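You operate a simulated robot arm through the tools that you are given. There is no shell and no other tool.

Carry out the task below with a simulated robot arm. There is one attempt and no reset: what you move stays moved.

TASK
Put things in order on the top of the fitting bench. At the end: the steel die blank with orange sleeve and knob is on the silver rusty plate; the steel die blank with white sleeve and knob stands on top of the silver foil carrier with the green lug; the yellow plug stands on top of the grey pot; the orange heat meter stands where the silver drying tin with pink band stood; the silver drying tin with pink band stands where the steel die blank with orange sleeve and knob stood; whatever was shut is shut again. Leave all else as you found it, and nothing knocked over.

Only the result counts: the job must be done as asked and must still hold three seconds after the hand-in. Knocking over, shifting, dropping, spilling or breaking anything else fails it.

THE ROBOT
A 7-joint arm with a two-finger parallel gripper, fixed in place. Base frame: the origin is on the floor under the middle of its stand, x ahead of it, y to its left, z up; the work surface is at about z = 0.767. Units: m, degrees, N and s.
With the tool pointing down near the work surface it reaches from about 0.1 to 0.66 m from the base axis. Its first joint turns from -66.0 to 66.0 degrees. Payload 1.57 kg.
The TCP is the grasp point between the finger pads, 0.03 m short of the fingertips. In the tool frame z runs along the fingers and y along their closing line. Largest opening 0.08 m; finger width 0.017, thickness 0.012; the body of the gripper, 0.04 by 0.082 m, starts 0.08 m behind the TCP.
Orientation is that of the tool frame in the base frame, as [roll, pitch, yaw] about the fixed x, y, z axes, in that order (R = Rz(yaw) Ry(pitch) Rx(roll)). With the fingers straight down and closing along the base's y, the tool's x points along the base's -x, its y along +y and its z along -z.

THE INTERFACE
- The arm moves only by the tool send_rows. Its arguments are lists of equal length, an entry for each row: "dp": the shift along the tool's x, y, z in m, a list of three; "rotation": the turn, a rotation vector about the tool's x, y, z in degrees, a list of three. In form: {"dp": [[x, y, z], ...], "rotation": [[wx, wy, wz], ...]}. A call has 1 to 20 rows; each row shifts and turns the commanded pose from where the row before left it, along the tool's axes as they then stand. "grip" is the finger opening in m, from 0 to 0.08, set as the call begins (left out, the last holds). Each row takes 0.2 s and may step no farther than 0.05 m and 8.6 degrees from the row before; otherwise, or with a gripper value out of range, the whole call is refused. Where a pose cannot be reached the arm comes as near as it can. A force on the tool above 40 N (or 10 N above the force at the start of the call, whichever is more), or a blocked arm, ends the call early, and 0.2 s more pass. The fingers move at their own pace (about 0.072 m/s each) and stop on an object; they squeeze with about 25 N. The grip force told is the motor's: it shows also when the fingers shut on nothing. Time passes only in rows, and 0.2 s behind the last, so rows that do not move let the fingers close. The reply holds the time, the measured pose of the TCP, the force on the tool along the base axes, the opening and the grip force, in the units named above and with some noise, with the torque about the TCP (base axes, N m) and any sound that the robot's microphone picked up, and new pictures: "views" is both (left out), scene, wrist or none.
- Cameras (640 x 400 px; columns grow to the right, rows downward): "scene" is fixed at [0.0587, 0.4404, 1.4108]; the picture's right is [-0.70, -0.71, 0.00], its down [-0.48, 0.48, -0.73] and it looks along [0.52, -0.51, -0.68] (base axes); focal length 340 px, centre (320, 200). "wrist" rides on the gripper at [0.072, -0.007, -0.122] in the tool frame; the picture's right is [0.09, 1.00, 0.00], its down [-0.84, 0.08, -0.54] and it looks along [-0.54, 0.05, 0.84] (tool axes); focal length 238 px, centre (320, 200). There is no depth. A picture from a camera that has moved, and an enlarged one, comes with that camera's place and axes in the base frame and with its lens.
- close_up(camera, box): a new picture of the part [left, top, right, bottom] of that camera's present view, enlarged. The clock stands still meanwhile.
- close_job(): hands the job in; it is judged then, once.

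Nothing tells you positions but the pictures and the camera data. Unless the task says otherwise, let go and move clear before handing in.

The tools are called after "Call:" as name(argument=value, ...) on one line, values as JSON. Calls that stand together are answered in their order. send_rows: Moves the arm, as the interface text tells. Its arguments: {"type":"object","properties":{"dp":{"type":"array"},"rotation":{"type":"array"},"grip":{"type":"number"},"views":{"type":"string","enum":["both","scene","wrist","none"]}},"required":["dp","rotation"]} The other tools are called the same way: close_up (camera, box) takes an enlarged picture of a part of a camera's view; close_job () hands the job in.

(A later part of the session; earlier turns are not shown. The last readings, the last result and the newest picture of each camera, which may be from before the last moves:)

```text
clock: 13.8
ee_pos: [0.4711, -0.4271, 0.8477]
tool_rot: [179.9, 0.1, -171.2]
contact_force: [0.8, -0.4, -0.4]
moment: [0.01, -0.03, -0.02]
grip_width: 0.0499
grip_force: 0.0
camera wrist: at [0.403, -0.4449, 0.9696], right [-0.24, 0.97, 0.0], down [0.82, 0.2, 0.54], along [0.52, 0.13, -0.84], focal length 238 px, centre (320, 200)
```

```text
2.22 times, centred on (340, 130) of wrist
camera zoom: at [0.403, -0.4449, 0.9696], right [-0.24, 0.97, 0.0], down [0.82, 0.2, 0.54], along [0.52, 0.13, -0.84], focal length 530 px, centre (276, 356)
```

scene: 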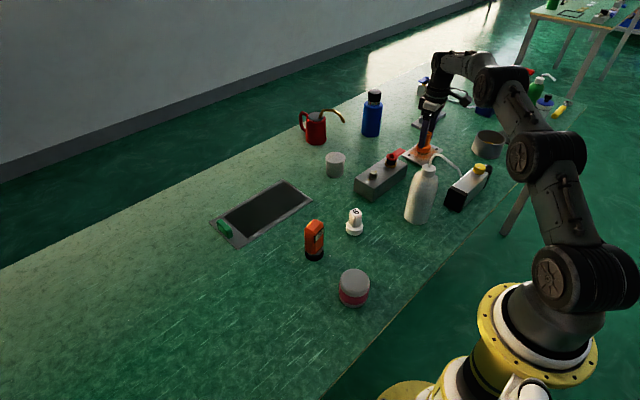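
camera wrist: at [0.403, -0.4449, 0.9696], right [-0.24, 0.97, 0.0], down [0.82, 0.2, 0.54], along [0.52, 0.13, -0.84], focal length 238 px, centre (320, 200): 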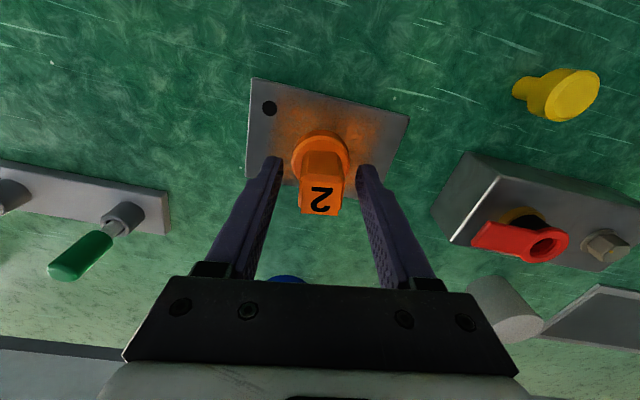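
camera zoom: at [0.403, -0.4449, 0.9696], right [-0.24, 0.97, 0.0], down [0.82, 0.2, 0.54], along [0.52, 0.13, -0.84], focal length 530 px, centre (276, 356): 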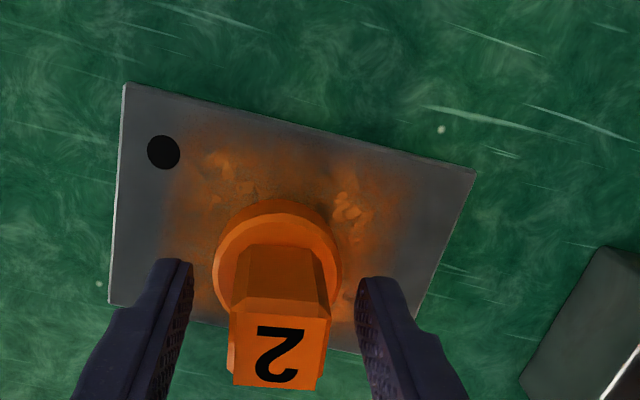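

The die stands free on the rusty plate. I'm backing straight up and then moving over the yellow plug near (0.392, -0.290).

Call:
send_rows(dp=[[0, 0, -0.02], [0, 0, -0.03], [0, 0, -0.03], [0, 0, -0.01], [0.0145, 0.0369, 0], [0.0145, 0.0369, 0], [0.0145, 0.0369, 0], [0.0145, 0.0369, 0], [0, 0, 0], [0, 0, 0]], rotation=[[0, 0, 0], [0, 0, 0], [0, 0, 0], [0, 0, 0], [0, 0, 0], [0, 0, 0], [0, 0, 0], [0, 0, 0], [0, 0, 0], [0, 0, 0]], grip=0.055)

Call:
close_up(camera="wrist", box=[220, 40, 420, 200])

Call:
close_up(camera="scene", box=[370, 100, 470, 200])

```text
clock: 16.0
ee_pos: [0.3909, -0.2896, 0.9386]
tool_rot: [-179.9, 0.0, -171.2]
contact_force: [0.5, 0.1, -0.1]
moment: [-0.01, 0.0, 0.0]
grip_width: 0.055
grip_force: 0.1
camera wrist: at [0.3218, -0.308, 1.0602], right [-0.24, 0.97, 0.0], down [0.82, 0.2, 0.54], along [0.53, 0.13, -0.84], focal length 238 px, centre (320, 200)
```

scene: 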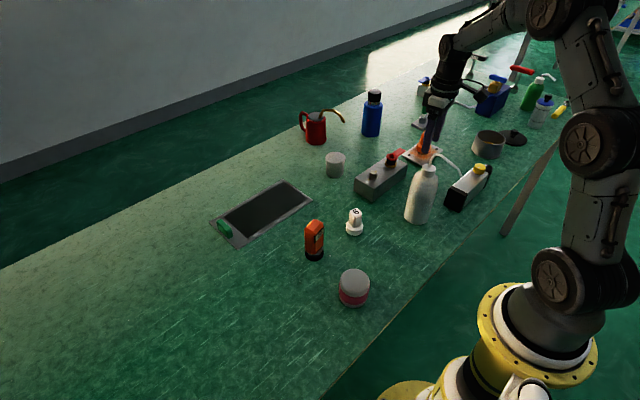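
wrist: 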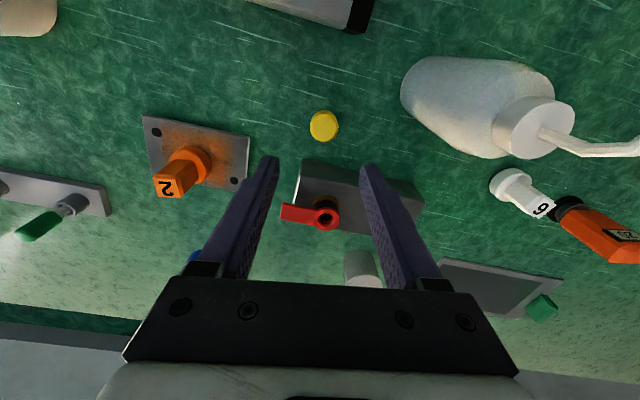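

```text
2.50 times, centred on (320, 120) of wrist
camera zoom: at [0.3218, -0.308, 1.0602], right [-0.24, 0.97, 0.0], down [0.82, 0.2, 0.54], along [0.53, 0.13, -0.84], focal length 596 px, centre (320, 400)
```

zoom: 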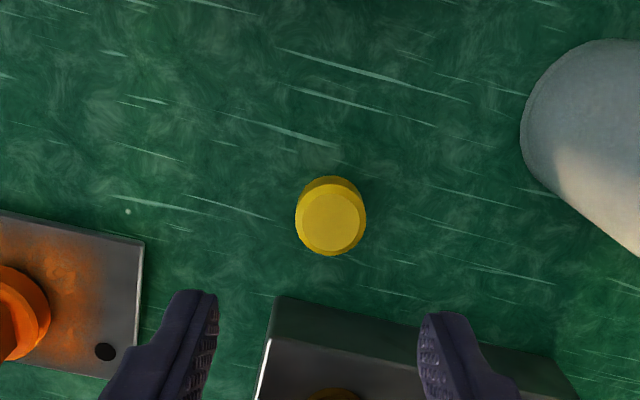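

```text
4.00 times, centred on (420, 150) of scene
camera zoom: at [0.0587, 0.4404, 1.4108], right [-0.7, -0.71, 0.0], down [-0.48, 0.48, -0.73], along [0.52, -0.51, -0.68], focal length 1362 px, centre (-80, 400)
```

zoom: 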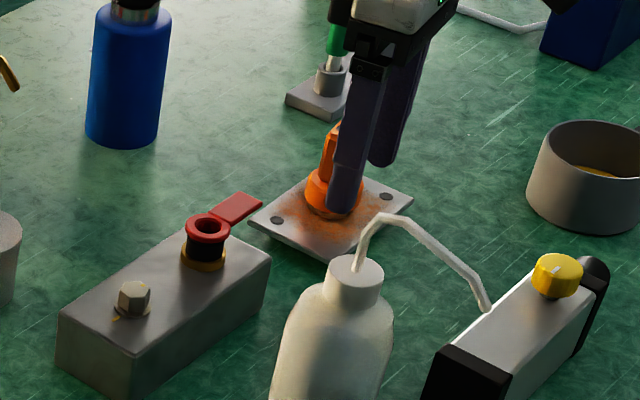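

The plug is 4 mm to the +y side of the tool. I'm correcting and descending partway to check its height.

Call:
send_rows(dp=[[0, 0.004, 0], [0, 0, 0.04], [0, 0, 0.04], [0, 0, 0.03], [0, 0, 0]], rotation=[[0, 0, 0], [0, 0, 0], [0, 0, 0], [0, 0, 0], [0, 0, 0]], grip=0.055)

Call:
close_up(camera="wrist", box=[240, 100, 400, 240])

Call:
close_up(camera="scene", box=[370, 100, 470, 200])

```text
clock: 17.2
ee_pos: [0.3908, -0.2851, 0.8276]
tool_rot: [180.0, 0.0, -171.2]
contact_force: [0.2, 0.2, 0.5]
moment: [-0.01, -0.01, -0.01]
grip_width: 0.0549
grip_force: 0.2
camera wrist: at [0.3222, -0.3041, 0.949], right [-0.24, 0.97, 0.0], down [0.81, 0.2, 0.54], along [0.53, 0.13, -0.84], focal length 238 px, centre (320, 200)
```

scene: 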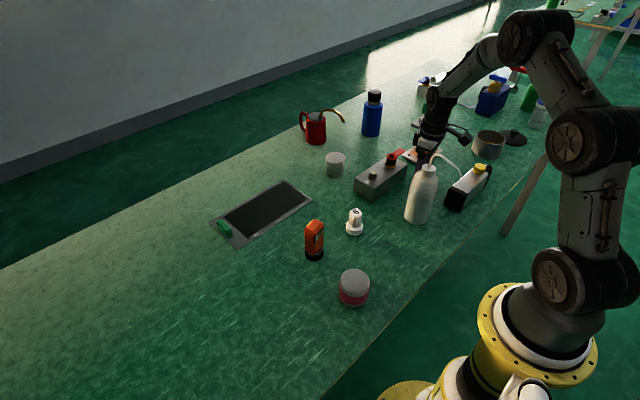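
wrist: 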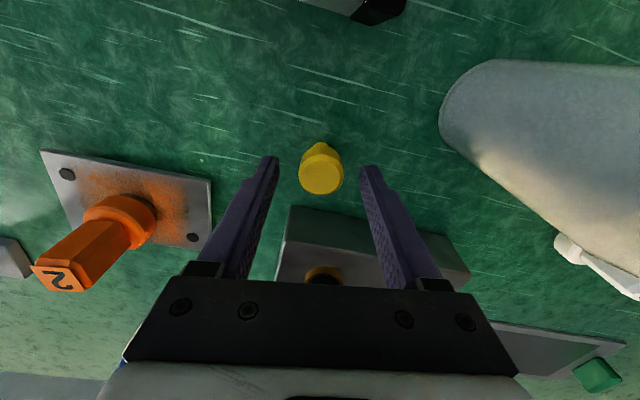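

```text
2.86 times, centred on (320, 170) of wrist
camera zoom: at [0.3222, -0.3041, 0.949], right [-0.24, 0.97, 0.0], down [0.81, 0.2, 0.54], along [0.53, 0.13, -0.84], focal length 681 px, centre (320, 286)
```

zoom: 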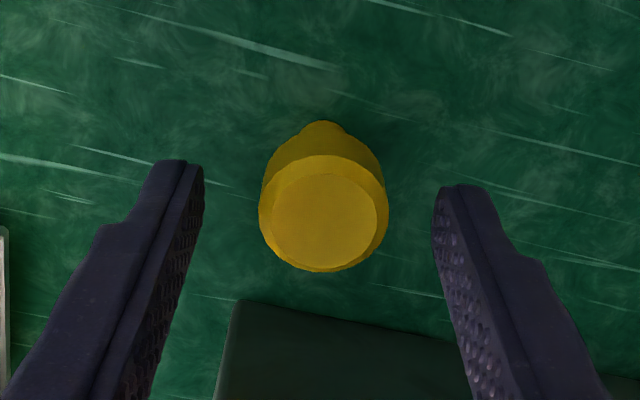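

```text
4.00 times, centred on (420, 150) of scene
camera zoom: at [0.0587, 0.4403, 1.4108], right [-0.7, -0.71, 0.0], down [-0.48, 0.48, -0.73], along [0.52, -0.51, -0.68], focal length 1362 px, centre (-80, 400)
```

zoom: 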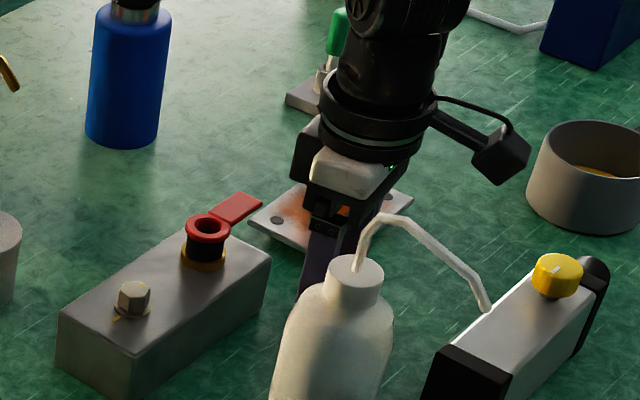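

The head spans z ≈ 0.787 to 0.807. I'm going down to z≈0.811 and closing on it.

Call:
send_rows(dp=[[0, 0, 0.016], [0, 0, 0]], rotation=[[0, 0, 0], [0, 0, 0]], grip=0.055, views="none")

Call:
send_rows(dp=[[0, 0, 0], [0, 0, 0], [0, 0, 0]], rotation=[[0, 0, 0], [0, 0, 0], [0, 0, 0]], grip=0.0)

Call:
close_up(camera="wrist", box=[240, 100, 400, 240])

```text
clock: 17.8
ee_pos: [0.3924, -0.2851, 0.8098]
tool_rot: [179.9, 0.1, -171.2]
contact_force: [-0.3, 0.7, -0.5]
moment: [-0.01, 0.0, -0.01]
grip_width: 0.0551
grip_force: 0.0
```

```text
clock: 18.6
ee_pos: [0.3915, -0.2842, 0.8116]
tool_rot: [180.0, 0.1, -171.2]
contact_force: [-0.6, 0.6, 0.5]
moment: [0.01, 0.01, 0.03]
grip_width: 0.0278
grip_force: 24.8
camera wrist: at [0.322, -0.3036, 0.9332], right [-0.24, 0.97, 0.0], down [0.82, 0.2, 0.54], along [0.53, 0.13, -0.84], focal length 238 px, centre (320, 200)
```

scene: 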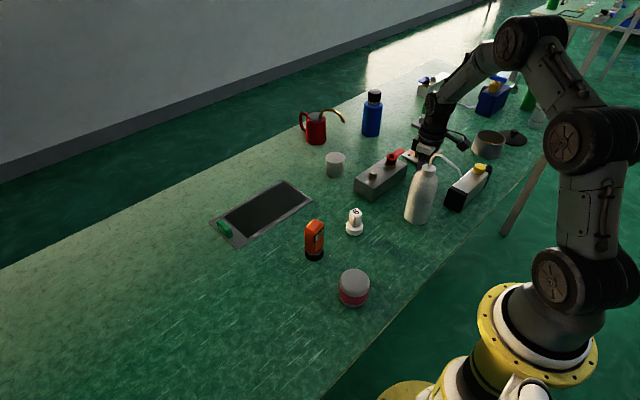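
wrist: 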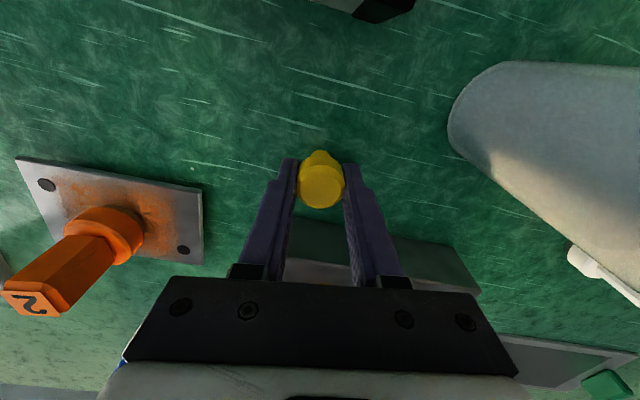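

```text
2.86 times, centred on (320, 170) of wrist
camera zoom: at [0.322, -0.3036, 0.9332], right [-0.24, 0.97, 0.0], down [0.82, 0.2, 0.54], along [0.53, 0.13, -0.84], focal length 681 px, centre (320, 286)
```

zoom: 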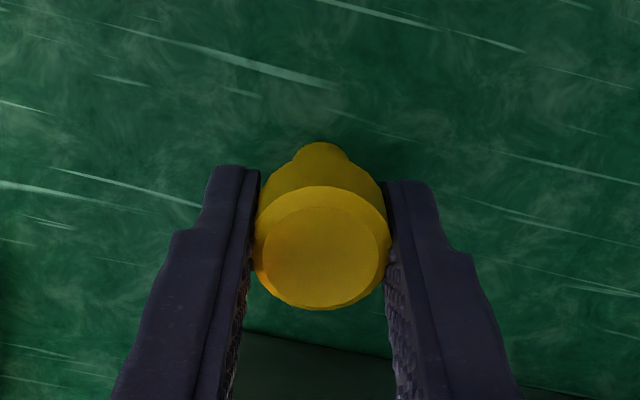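

The plug is gripped. I'm lifting to z≈0.955 and carrying it over the grey block to the grey pot near (0.602, -0.16).

Call:
send_rows(dp=[[0, 0, -0.02], [0, 0, -0.04], [0, 0, -0.045], [0, 0, -0.04], [-0.0454, 0.01816, 0], [-0.0454, 0.01816, 0], [-0.0454, 0.01816, 0], [-0.0454, 0.01816, 0], [-0.03, 0.012, 0], [0, 0, 0], [0, 0, 0]], rotation=[[0, 0, 0], [0, 0, 0], [0, 0, 0], [0, 0, 0], [0, 0, 0], [0, 0, 0], [0, 0, 0], [0, 0, 0], [0, 0, 0], [0, 0, 0], [0, 0, 0]], grip=0.0)

Call:
close_up(camera="wrist", box=[220, 40, 460, 220])

Call:
close_up(camera="scene", box=[290, 90, 410, 200])

```text
clock: 21.0
ee_pos: [0.5894, -0.1678, 0.9569]
tool_rot: [-179.9, -0.1, -171.2]
contact_force: [-0.7, 0.5, -0.1]
moment: [-0.01, 0.0, -0.01]
grip_width: 0.0279
grip_force: 24.9
camera wrist: at [0.5197, -0.1868, 1.0795], right [-0.24, 0.97, 0.0], down [0.82, 0.2, 0.54], along [0.53, 0.13, -0.84], focal length 238 px, centre (320, 200)
```

scene: 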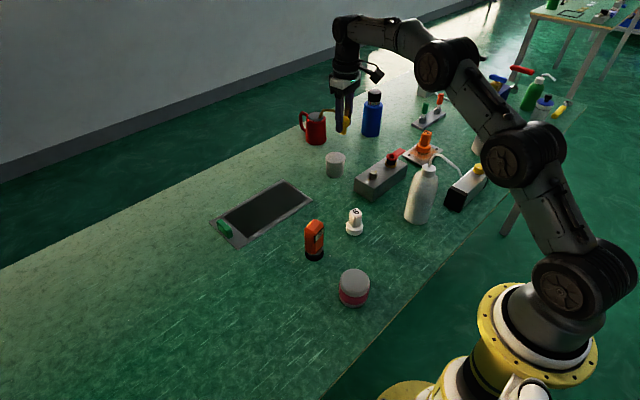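
wrist: 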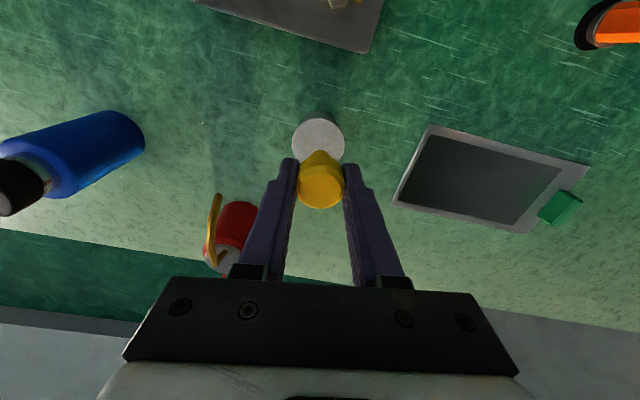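

```text
2.22 times, centred on (340, 130) of wrist
camera zoom: at [0.5197, -0.1868, 1.0795], right [-0.24, 0.97, 0.0], down [0.82, 0.2, 0.54], along [0.53, 0.13, -0.84], focal length 530 px, centre (276, 356)
```

zoom: 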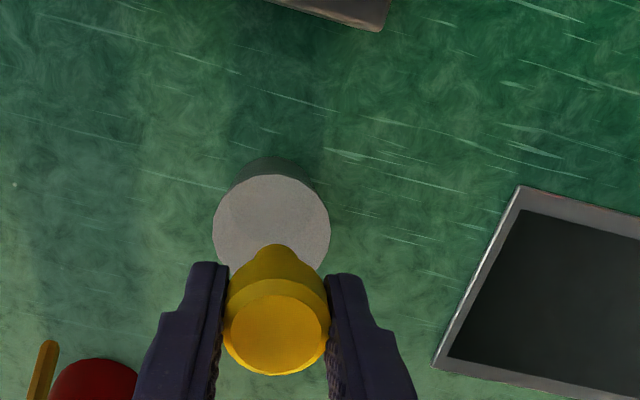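

```text
3.64 times, centred on (350, 145) of scene
camera zoom: at [0.0587, 0.4404, 1.4108], right [-0.7, -0.71, 0.0], down [-0.48, 0.48, -0.73], along [0.52, -0.51, -0.68], focal length 1238 px, centre (211, 400)
```

zoom: 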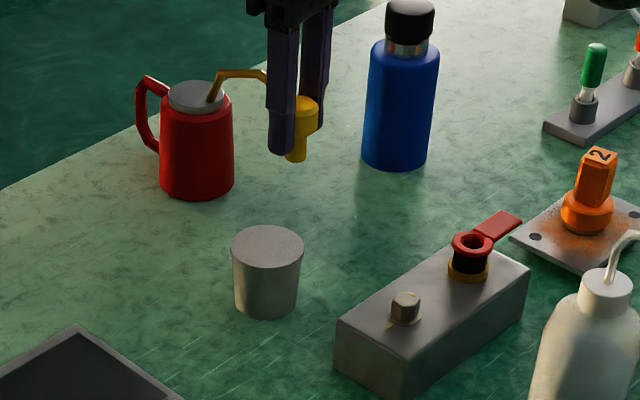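

The pot top is centred near (0.607, -0.167) at z≈0.82. I'm lowering some, sliding about 16 mm forward to be over it, and checking.

Call:
send_rows(dp=[[0, 0, 0.03], [0, 0, 0.015], [-0.008, -0.00125, 0], [-0.008, -0.00125, 0], [0, 0, 0], [0, 0, 0]], rotation=[[0, 0, 0], [0, 0, 0], [0, 0, 0], [0, 0, 0], [0, 0, 0], [0, 0, 0]], grip=0.0)

Call:
close_up(camera="wrist", box=[240, 80, 400, 220])

Call:
close_up(camera="scene", box=[300, 100, 380, 190])

```text
clock: 22.4
ee_pos: [0.6019, -0.1674, 0.9118]
tool_rot: [179.9, 0.0, -171.2]
contact_force: [0.1, -1.0, 0.8]
moment: [-0.02, -0.02, -0.02]
grip_width: 0.0275
grip_force: 25.5
camera wrist: at [0.5338, -0.1868, 1.0344], right [-0.24, 0.97, 0.0], down [0.82, 0.2, 0.54], along [0.53, 0.13, -0.84], focal length 238 px, centre (320, 200)
```

scene: 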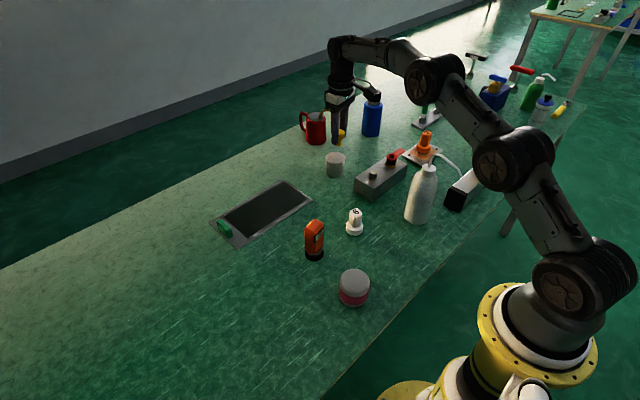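
wrist: 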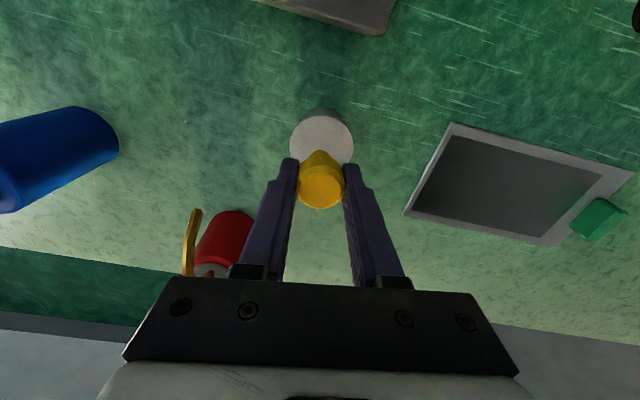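

```text
2.86 times, centred on (320, 150) of wrist
camera zoom: at [0.5338, -0.1868, 1.0344], right [-0.24, 0.97, 0.0], down [0.82, 0.2, 0.54], along [0.53, 0.13, -0.84], focal length 681 px, centre (320, 343)
```

zoom: 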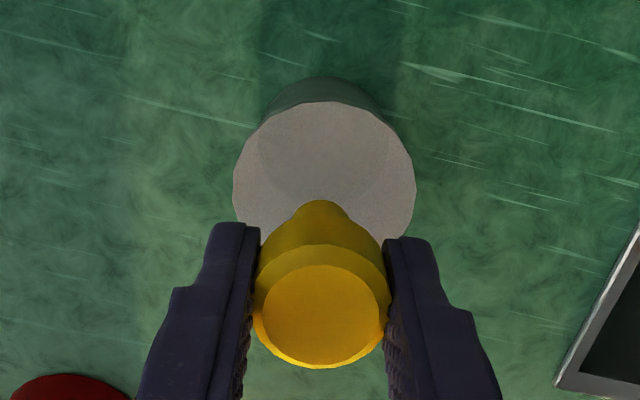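

```text
4.44 times, centred on (340, 145) of scene
camera zoom: at [0.0587, 0.4403, 1.4108], right [-0.7, -0.71, 0.0], down [-0.48, 0.48, -0.73], along [0.52, -0.51, -0.68], focal length 1513 px, centre (231, 444)
```

zoom: 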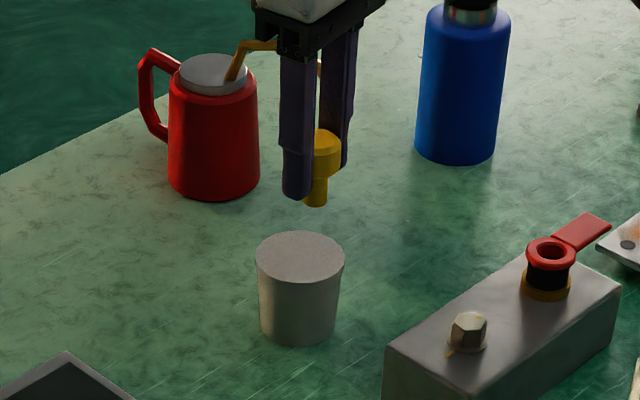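

Only 3 to 4 mm of correction is left. I'm lowering to just above the pot top.

Call:
send_rows(dp=[[-0.0035, 0.001, 0], [0, 0, 0.025], [0, 0, 0.015], [0, 0, 0.004], [0, 0, 0]], rotation=[[0, 0, 0], [0, 0, 0], [0, 0, 0], [0, 0, 0], [0, 0, 0]], grip=0.0)

Call:
close_up(camera="wrist", box=[240, 80, 400, 220])

Call:
close_up(camera="scene", box=[310, 120, 370, 190])

```text
clock: 23.6
ee_pos: [0.6075, -0.1679, 0.8679]
tool_rot: [180.0, 0.0, -171.2]
contact_force: [-0.1, -0.1, 0.0]
moment: [-0.01, 0.02, 0.01]
grip_width: 0.0276
grip_force: 25.0
camera wrist: at [0.5381, -0.1866, 0.9895], right [-0.24, 0.97, 0.0], down [0.82, 0.2, 0.54], along [0.53, 0.13, -0.84], focal length 238 px, centre (320, 200)
```

scene: 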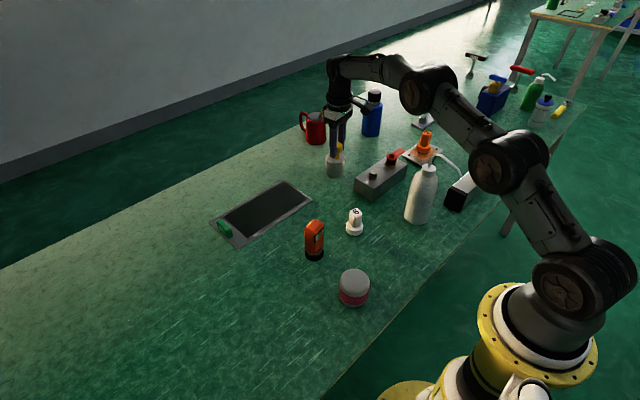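
wrist: 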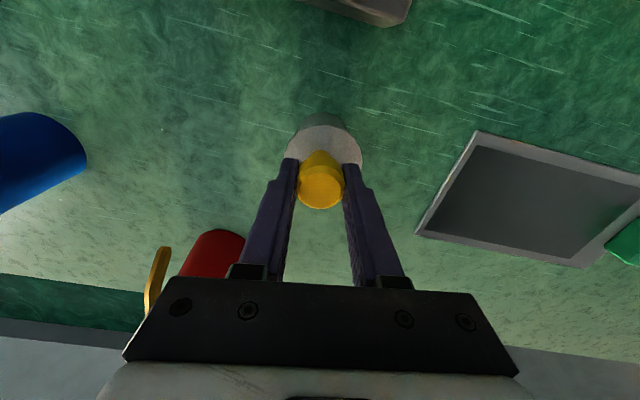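

```text
2.86 times, centred on (320, 150) of wrist
camera zoom: at [0.5381, -0.1866, 0.9895], right [-0.24, 0.97, 0.0], down [0.82, 0.2, 0.54], along [0.53, 0.13, -0.84], focal length 681 px, centre (320, 343)
```

zoom: 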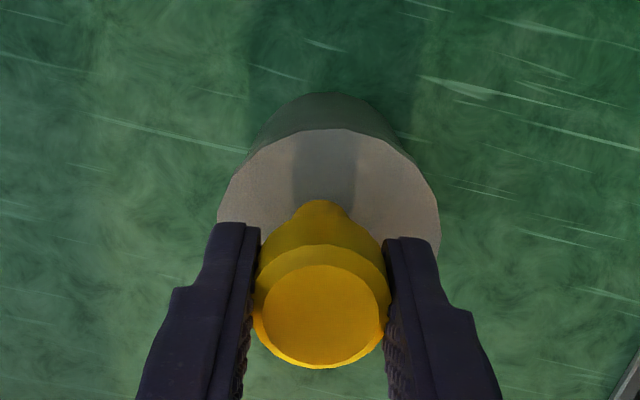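

```text
5.71 times, centred on (340, 155) of scene
camera zoom: at [0.0587, 0.4403, 1.4108], right [-0.7, -0.71, 0.0], down [-0.48, 0.48, -0.73], along [0.52, -0.51, -0.68], focal length 1946 px, centre (206, 457)
```

zoom: 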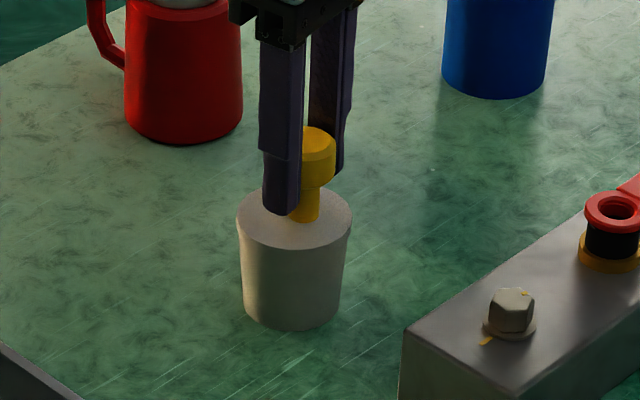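

The plug's foot is about 4 mm above the pot and nearly centred. I'm making a small side trim and setting it down gently.

Call:
send_rows(dp=[[0.001, 0.0015, 0.001], [0, 0, 0.0015], [0, 0, 0]], rotation=[[0, 0, 0], [0, 0, 0], [0, 0, 0]], grip=0.0, views="none")

```text
clock: 24.4
ee_pos: [0.6064, -0.1664, 0.8671]
tool_rot: [-179.9, 0.2, -171.2]
contact_force: [-0.4, -0.8, 6.6]
moment: [-0.08, 0.04, 0.0]
grip_width: 0.0276
grip_force: 24.8
```

There's gentle contact at about 6.6 N, so the plug is on the pot. I'm releasing.

Call:
send_rows(dp=[[0, 0, -0.0007], [0, 0, 0]], rotation=[[0, 0, 0], [0, 0, 0]], grip=0.0, views="none")

Call:
send_rows(dp=[[0, 0, 0], [0, 0, 0]], rotation=[[0, 0, 0], [0, 0, 0]], grip=0.05)

Call:
close_up(camera="scene", box=[310, 120, 370, 190])

Call:
close_up(camera="wrist", box=[240, 80, 400, 220])

```text
clock: 25.0
ee_pos: [0.6057, -0.1667, 0.8673]
tool_rot: [-179.9, 0.0, -171.1]
contact_force: [-0.1, -2.2, 7.9]
moment: [-0.07, 0.02, -0.01]
grip_width: 0.0278
grip_force: 24.9
```

```text
clock: 25.6
ee_pos: [0.6057, -0.1659, 0.8655]
tool_rot: [-180.0, -0.2, -171.2]
contact_force: [-0.4, -1.0, -0.5]
moment: [0.0, 0.01, 0.01]
grip_width: 0.0502
grip_force: 0.0
camera wrist: at [0.537, -0.1846, 0.9876], right [-0.24, 0.97, 0.0], down [0.82, 0.2, 0.54], along [0.52, 0.13, -0.84], focal length 238 px, centre (320, 200)
```

scene: 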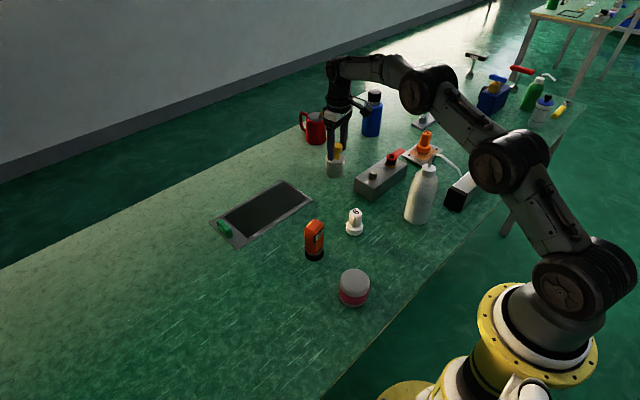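
wrist: 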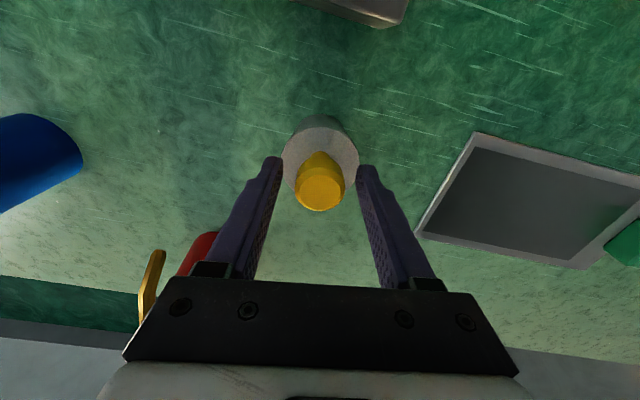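

```text
5.71 times, centred on (340, 155) of scene
camera zoom: at [0.0587, 0.4404, 1.4108], right [-0.7, -0.71, 0.0], down [-0.48, 0.48, -0.73], along [0.52, -0.51, -0.68], focal length 1946 px, centre (206, 457)
```

zoom: 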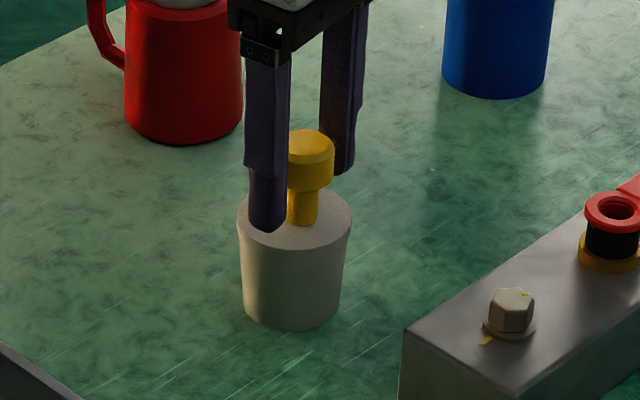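

```text
2.86 times, centred on (320, 150) of wrist
camera zoom: at [0.537, -0.1846, 0.9876], right [-0.24, 0.97, 0.0], down [0.82, 0.2, 0.54], along [0.52, 0.13, -0.84], focal length 681 px, centre (320, 343)
```

zoom: 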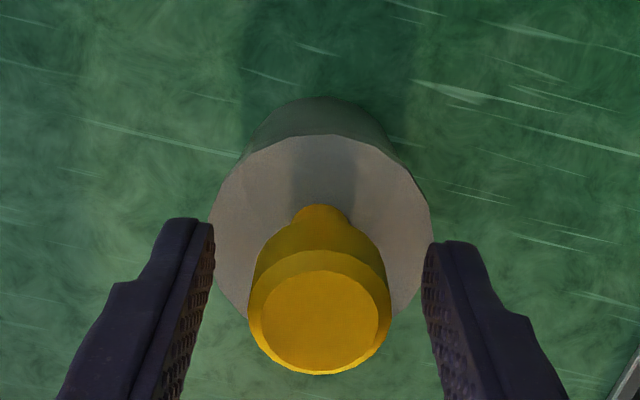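

The plug is standing on the grey pot. I'm backing up, moving over the white die near (0.410, -0.027), and turning to match its knob at about -14°.

Call:
send_rows(dp=[[0, 0, -0.025], [0, 0, -0.05], [0.0346, 0.0335, 0], [0.0346, 0.0335, 0], [0.0346, 0.0335, 0], [0.0346, 0.0335, 0], [0.0346, 0.0335, 0], [0, 0, 0], [0, 0, 0], [0, 0, 0], [0, 0, 0], [0, 0, 0]], rotation=[[0, 0, 0], [0, 0, 0], [0, 0, 0], [0, 0, 0], [0, 0, 0], [0, 0, 0], [0, 0, 0], [0, 0, 7.53], [0, 0, 7.53], [0, 0, 7.53], [0, 0, 0], [0, 0, 0]], grip=0.06)

Call:
close_up(camera="wrist", box=[270, 80, 370, 180])

Call:
close_up(camera="scene", box=[290, 100, 410, 250])

```text
clock: 28.2
ee_pos: [0.4093, -0.0265, 0.941]
tool_rot: [179.9, 0.0, 166.2]
contact_force: [-0.9, -0.6, 0.6]
moment: [0.03, -0.02, 0.01]
grip_width: 0.0603
grip_force: 0.1
camera wrist: at [0.3385, -0.0176, 1.0633], right [0.15, 0.99, 0.0], down [0.83, -0.12, 0.54], along [0.54, -0.08, -0.84], focal length 238 px, centre (320, 200)
```

scene: 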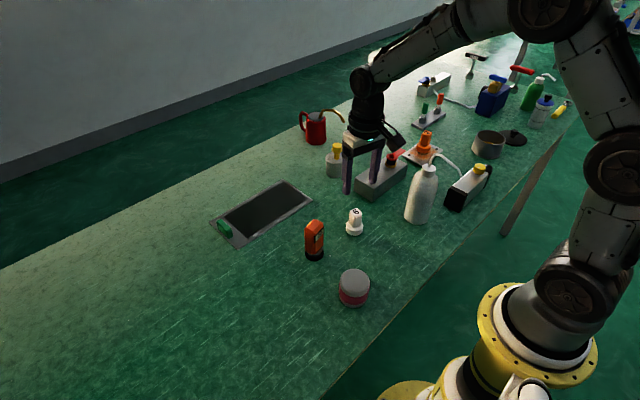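
wrist: 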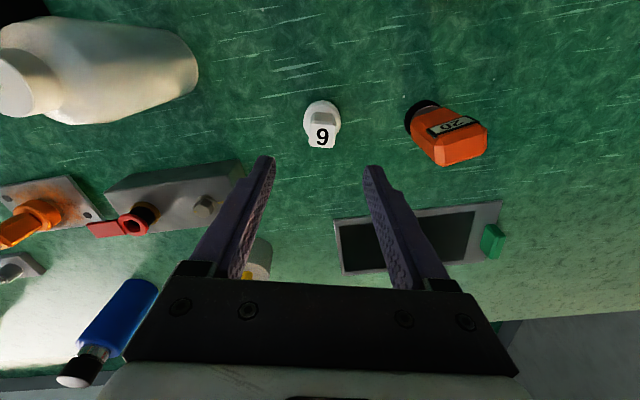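

```text
4.00 times, centred on (320, 130) of wrist
camera zoom: at [0.3385, -0.0176, 1.0633], right [0.15, 0.99, 0.0], down [0.83, -0.12, 0.54], along [0.54, -0.08, -0.84], focal length 953 px, centre (320, 480)
```

zoom: 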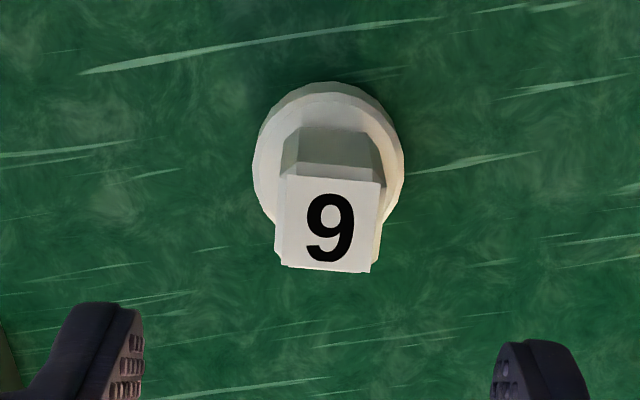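

```text
2.67 times, centred on (350, 175) of scene
camera zoom: at [0.0587, 0.4404, 1.4108], right [-0.7, -0.71, 0.0], down [-0.48, 0.48, -0.73], along [0.52, -0.51, -0.68], focal length 908 px, centre (240, 267)
```

zoom: 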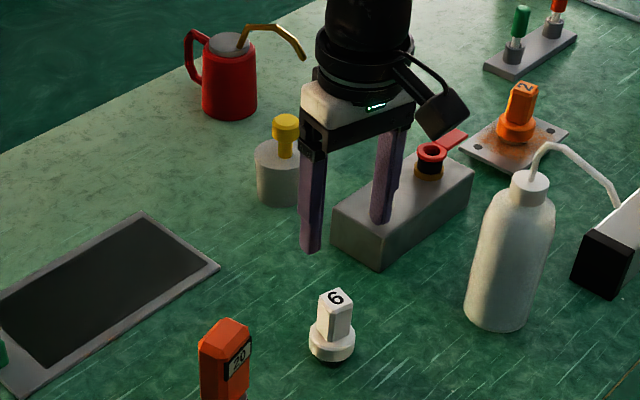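

The knob is aligned and only 2 mm off to one side. I'm descending and gripping it as I did the orange one.

Call:
send_rows(dp=[[0, 0.002, 0], [0, 0, 0.04], [0, 0, 0.04], [0, 0, 0.032], [0, 0, 0]], rotation=[[0, 0, 0], [0, 0, 0], [0, 0, 0], [0, 0, 0], [0, 0, 0]], grip=0.06)

Call:
close_up(camera="wrist", box=[240, 100, 400, 240])

Call:
close_up(camera="scene", box=[310, 170, 390, 270])

```text
clock: 29.4
ee_pos: [0.41, -0.0258, 0.8293]
tool_rot: [179.9, 0.1, 166.2]
contact_force: [0.1, 0.2, 0.3]
moment: [0.02, -0.01, -0.03]
grip_width: 0.0601
grip_force: 0.0
camera wrist: at [0.339, -0.0161, 0.9516], right [0.15, 0.99, 0.0], down [0.83, -0.12, 0.54], along [0.54, -0.08, -0.84], focal length 238 px, centre (320, 200)
```

scene: 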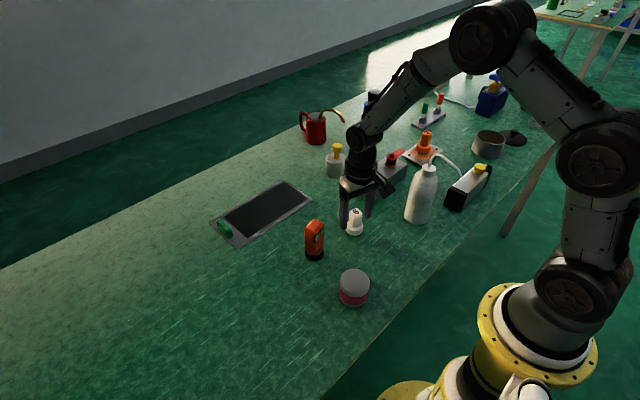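
wrist: 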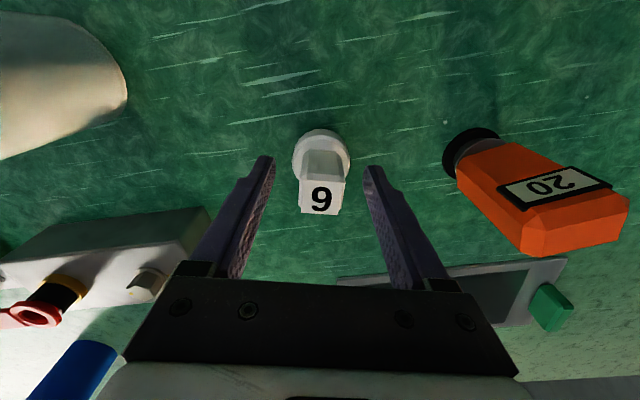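

```text
2.86 times, centred on (320, 170) of wrist
camera zoom: at [0.339, -0.0161, 0.9516], right [0.15, 0.99, 0.0], down [0.83, -0.12, 0.54], along [0.54, -0.08, -0.84], focal length 681 px, centre (320, 286)
```

zoom: 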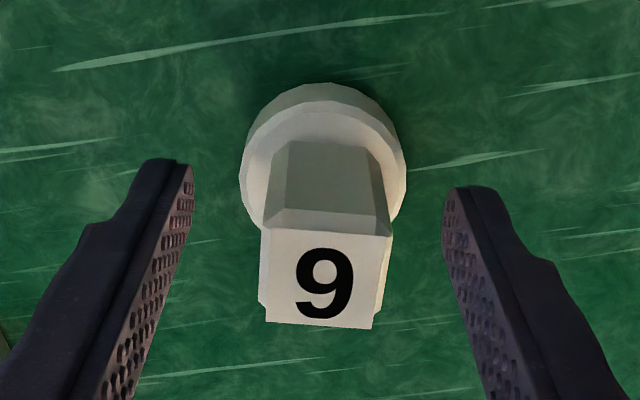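

```text
4.00 times, centred on (350, 220) of scene
camera zoom: at [0.0587, 0.4404, 1.4108], right [-0.7, -0.71, 0.0], down [-0.48, 0.48, -0.73], along [0.52, -0.51, -0.68], focal length 1362 px, centre (200, 120)
```

zoom: 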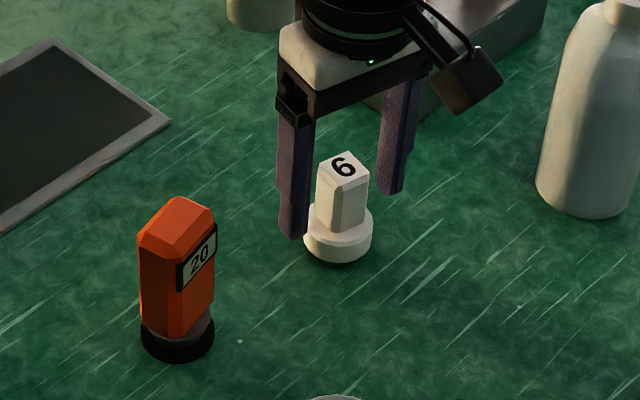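

Everything is centred. I'm closing on the white die's knob and lifting it.

Call:
send_rows(dp=[[0, 0, 0], [0, 0, 0], [0, 0, 0]], rotation=[[0, 0, 0], [0, 0, 0], [0, 0, 0]], grip=0.0, views="none")

Call:
send_rows(dp=[[0, 0, -0.02], [0, 0, -0.04], [0, 0, -0.05], [0, 0, 0]], rotation=[[0, 0, 0], [0, 0, 0], [0, 0, 0], [0, 0, 0]], grip=0.0)

Call:
close_up(camera="wrist", box=[320, 150, 560, 330])

```text
clock: 30.2
ee_pos: [0.4105, -0.0264, 0.8296]
tool_rot: [-180.0, 0.1, 166.2]
contact_force: [0.0, 1.7, 0.3]
moment: [0.04, -0.05, 0.03]
grip_width: 0.026
grip_force: 25.2
```

```text
clock: 31.2
ee_pos: [0.4119, -0.0244, 0.94]
tool_rot: [-180.0, 0.0, 166.2]
contact_force: [-0.5, -1.0, -3.1]
moment: [0.0, 0.01, 0.01]
grip_width: 0.0258
grip_force: 24.7
camera wrist: at [0.3407, -0.0144, 1.0625], right [0.15, 0.99, 0.0], down [0.83, -0.12, 0.54], along [0.54, -0.08, -0.84], focal length 238 px, centre (320, 200)
```

scene: 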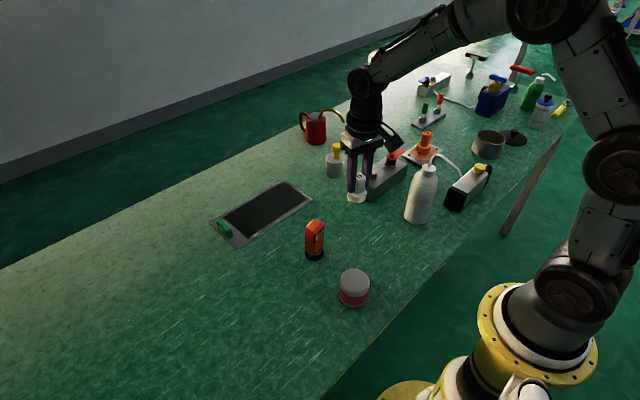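
wrist: 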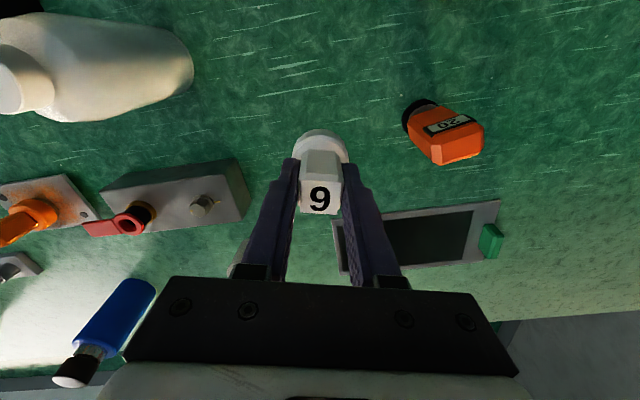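

```text
2.22 times, centred on (440, 240) of wrist
camera zoom: at [0.3407, -0.0144, 1.0625], right [0.15, 0.99, 0.0], down [0.83, -0.12, 0.54], along [0.54, -0.08, -0.84], focal length 530 px, centre (53, 111)
```

zoom: 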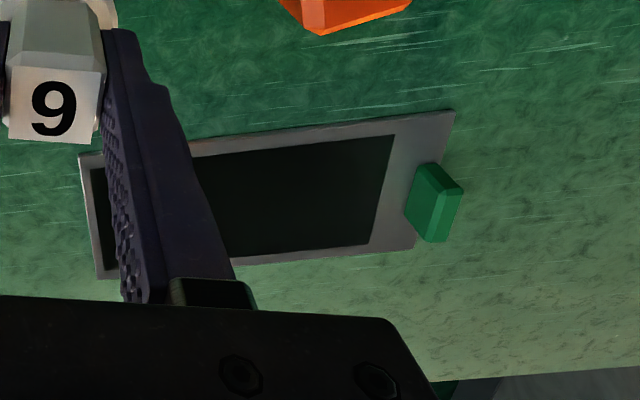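

The white die is held, again about 0.3 kg. I'm carrying it to the foil carrier, aiming for about (0.62, 0.08) on the dark panel, clear of the green lug.

Call:
send_rows(dp=[[-0.03566, 0.03048, 0], [-0.03566, 0.03048, 0], [-0.03566, 0.03048, 0], [-0.03566, 0.03048, 0], [-0.03566, 0.03048, 0], [0, 0, 0], [0, 0, 0]], rotation=[[0, 0, 0], [0, 0, 0], [0, 0, 0], [0, 0, 0], [0, 0, 0], [0, 0, 0], [0, 0, 0]], grip=0.0)

Call:
close_up(camera="wrist", box=[180, 60, 460, 240])

Call:
close_up(camera="scene", box=[200, 110, 340, 250])

```text
clock: 32.8
ee_pos: [0.6193, 0.0813, 0.9402]
tool_rot: [-179.9, 0.0, 166.2]
contact_force: [-0.9, -0.1, -3.5]
moment: [-0.01, 0.02, -0.02]
grip_width: 0.0257
grip_force: 24.7
camera wrist: at [0.5487, 0.0901, 1.062], right [0.15, 0.99, 0.0], down [0.83, -0.12, 0.54], along [0.54, -0.08, -0.84], focal length 238 px, centre (320, 200)
```

scene: 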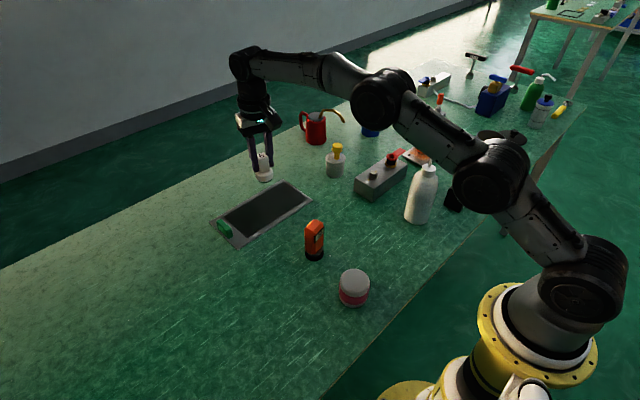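
wrist: 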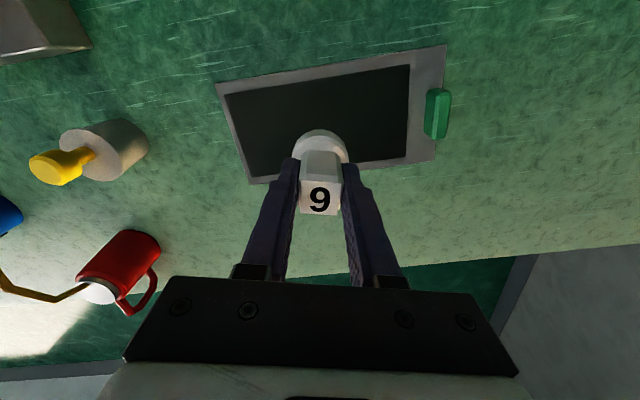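

```text
2.22 times, centred on (320, 150) of wrist
camera zoom: at [0.5487, 0.0901, 1.062], right [0.15, 0.99, 0.0], down [0.83, -0.12, 0.54], along [0.54, -0.08, -0.84], focal length 530 px, centre (320, 311)
```

zoom: 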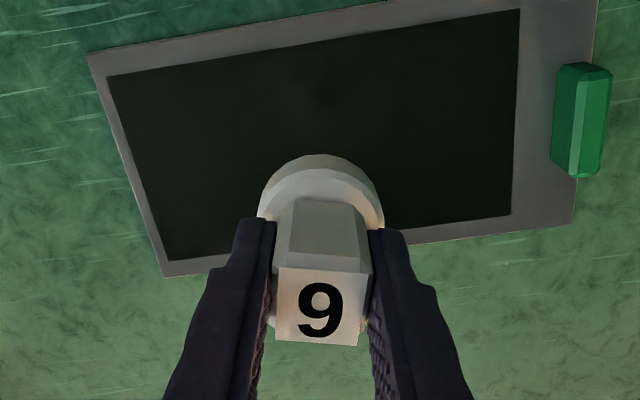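

```text
2.86 times, centred on (270, 180) of scene
camera zoom: at [0.0588, 0.4404, 1.4108], right [-0.7, -0.71, 0.0], down [-0.48, 0.48, -0.73], along [0.52, -0.51, -0.68], focal length 973 px, centre (463, 257)
```

zoom: 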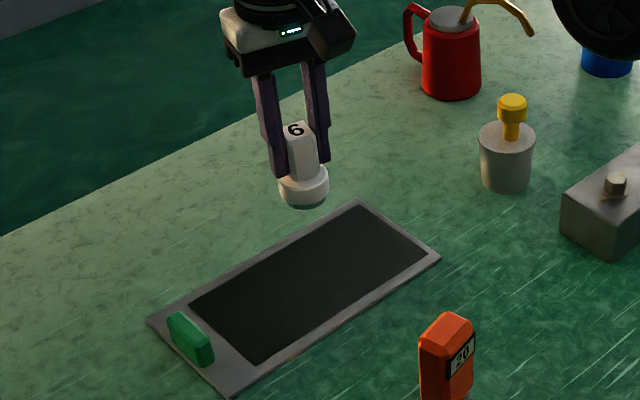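

The die is right above the middle of the carrier panel. I'm lowering to about 2 cm above it, then feeling for contact in small steps.

Call:
send_rows(dp=[[0, 0, 0.035], [0, 0, 0.03], [0, 0, 0.015], [0, 0, 0]], rotation=[[0, 0, 0], [0, 0, 0], [0, 0, 0], [0, 0, 0]], grip=0.0)

Call:
close_up(camera="scene", box=[220, 140, 320, 240])

Call:
close_up(camera="wrist", box=[180, 40, 460, 220])

```text
clock: 33.8
ee_pos: [0.6202, 0.0804, 0.8582]
tool_rot: [-180.0, 0.0, 166.2]
contact_force: [-0.6, -0.9, -1.8]
moment: [-0.02, -0.01, 0.0]
grip_width: 0.026
grip_force: 25.1
camera wrist: at [0.5492, 0.0902, 0.9803], right [0.15, 0.99, 0.0], down [0.83, -0.12, 0.54], along [0.54, -0.08, -0.84], focal length 238 px, centre (320, 200)
```

scene: 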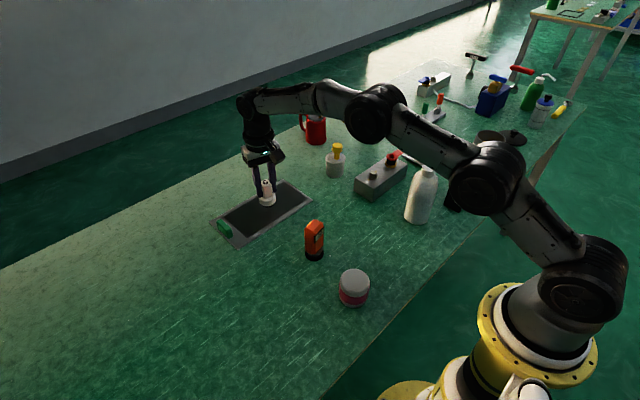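
wrist: 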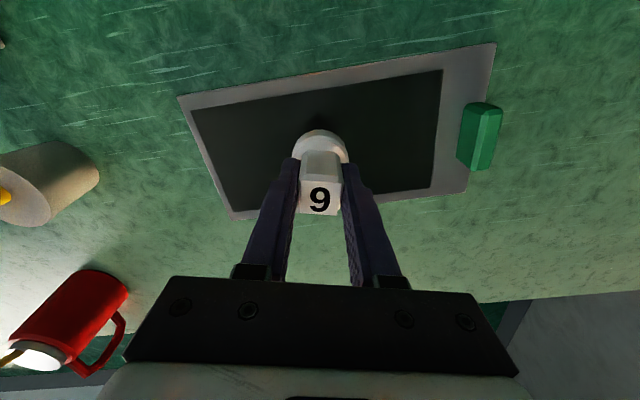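

```text
4.00 times, centred on (270, 190) of scene
camera zoom: at [0.0588, 0.4404, 1.4108], right [-0.7, -0.71, 0.0], down [-0.48, 0.48, -0.73], along [0.52, -0.51, -0.68], focal length 1362 px, centre (520, 240)
```

zoom: 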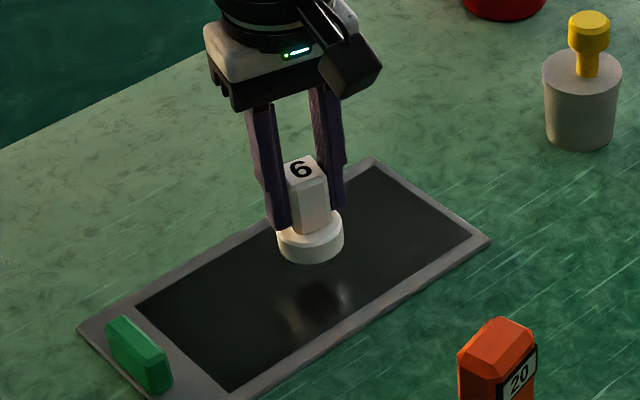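

```text
2.22 times, centred on (320, 130) of wrist
camera zoom: at [0.5492, 0.0902, 0.9803], right [0.15, 0.99, 0.0], down [0.83, -0.12, 0.54], along [0.54, -0.08, -0.84], focal length 530 px, centre (320, 356)
```

zoom: 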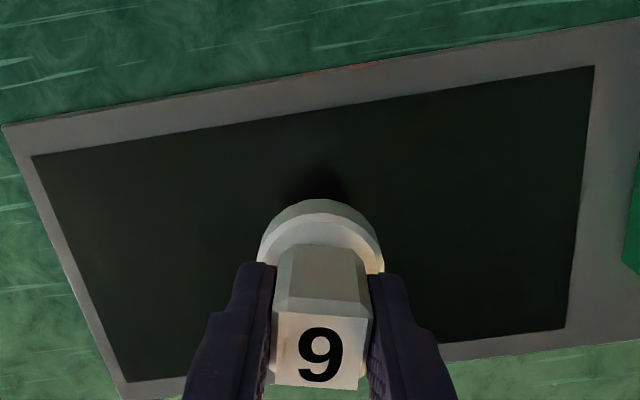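

Call:
send_rows(dp=[[0, 0, 0.006], [0, 0, 0.004], [0, 0, 0]], rotation=[[0, 0, 0], [0, 0, 0], [0, 0, 0]], grip=0.0, views="none")

Call:
close_up(camera="scene", box=[240, 160, 300, 220])

```text
clock: 34.6
ee_pos: [0.6195, 0.0798, 0.8486]
tool_rot: [-180.0, 0.0, 166.1]
contact_force: [-0.4, -0.5, -2.5]
moment: [-0.06, 0.03, 0.01]
grip_width: 0.0259
grip_force: 25.1
```

```text
6.67 times, centred on (270, 190) of scene
camera zoom: at [0.0588, 0.4404, 1.4108], right [-0.7, -0.71, 0.0], down [-0.48, 0.48, -0.73], along [0.52, -0.51, -0.68], focal length 2270 px, centre (653, 267)
```

zoom: 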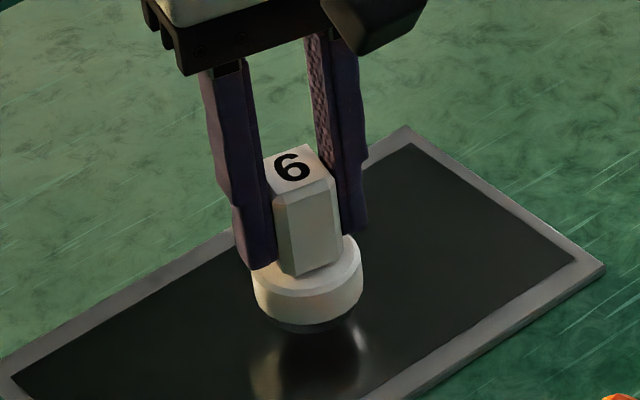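

Call:
send_rows(dp=[[0, 0, 0.003], [0, 0, 0]], rotation=[[0, 0, 0], [0, 0, 0]], grip=0.0, views="none")

Call:
send_rows(dp=[[0, 0, 0.002], [0, 0, 0]], rotation=[[0, 0, 0], [0, 0, 0]], grip=0.0, views="none")

Call:
close_up(camera="scene", box=[240, 160, 300, 220])

```text
clock: 35.2
ee_pos: [0.6204, 0.0802, 0.8454]
tool_rot: [-180.0, 0.0, 166.3]
contact_force: [-0.4, 0.2, -3.3]
moment: [0.02, -0.03, -0.02]
grip_width: 0.0258
grip_force: 24.8
```

```text
clock: 35.8
ee_pos: [0.6197, 0.08, 0.843]
tool_rot: [180.0, 0.0, 166.2]
contact_force: [0.2, 0.8, -3.5]
moment: [-0.02, 0.03, -0.01]
grip_width: 0.0259
grip_force: 25.6
```

```text
6.67 times, centred on (270, 190) of scene
camera zoom: at [0.0588, 0.4404, 1.4108], right [-0.7, -0.71, 0.0], down [-0.48, 0.48, -0.73], along [0.52, -0.51, -0.68], focal length 2270 px, centre (653, 267)
```

zoom: 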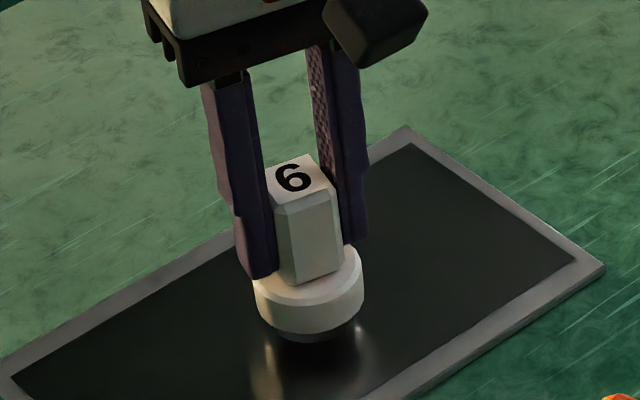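

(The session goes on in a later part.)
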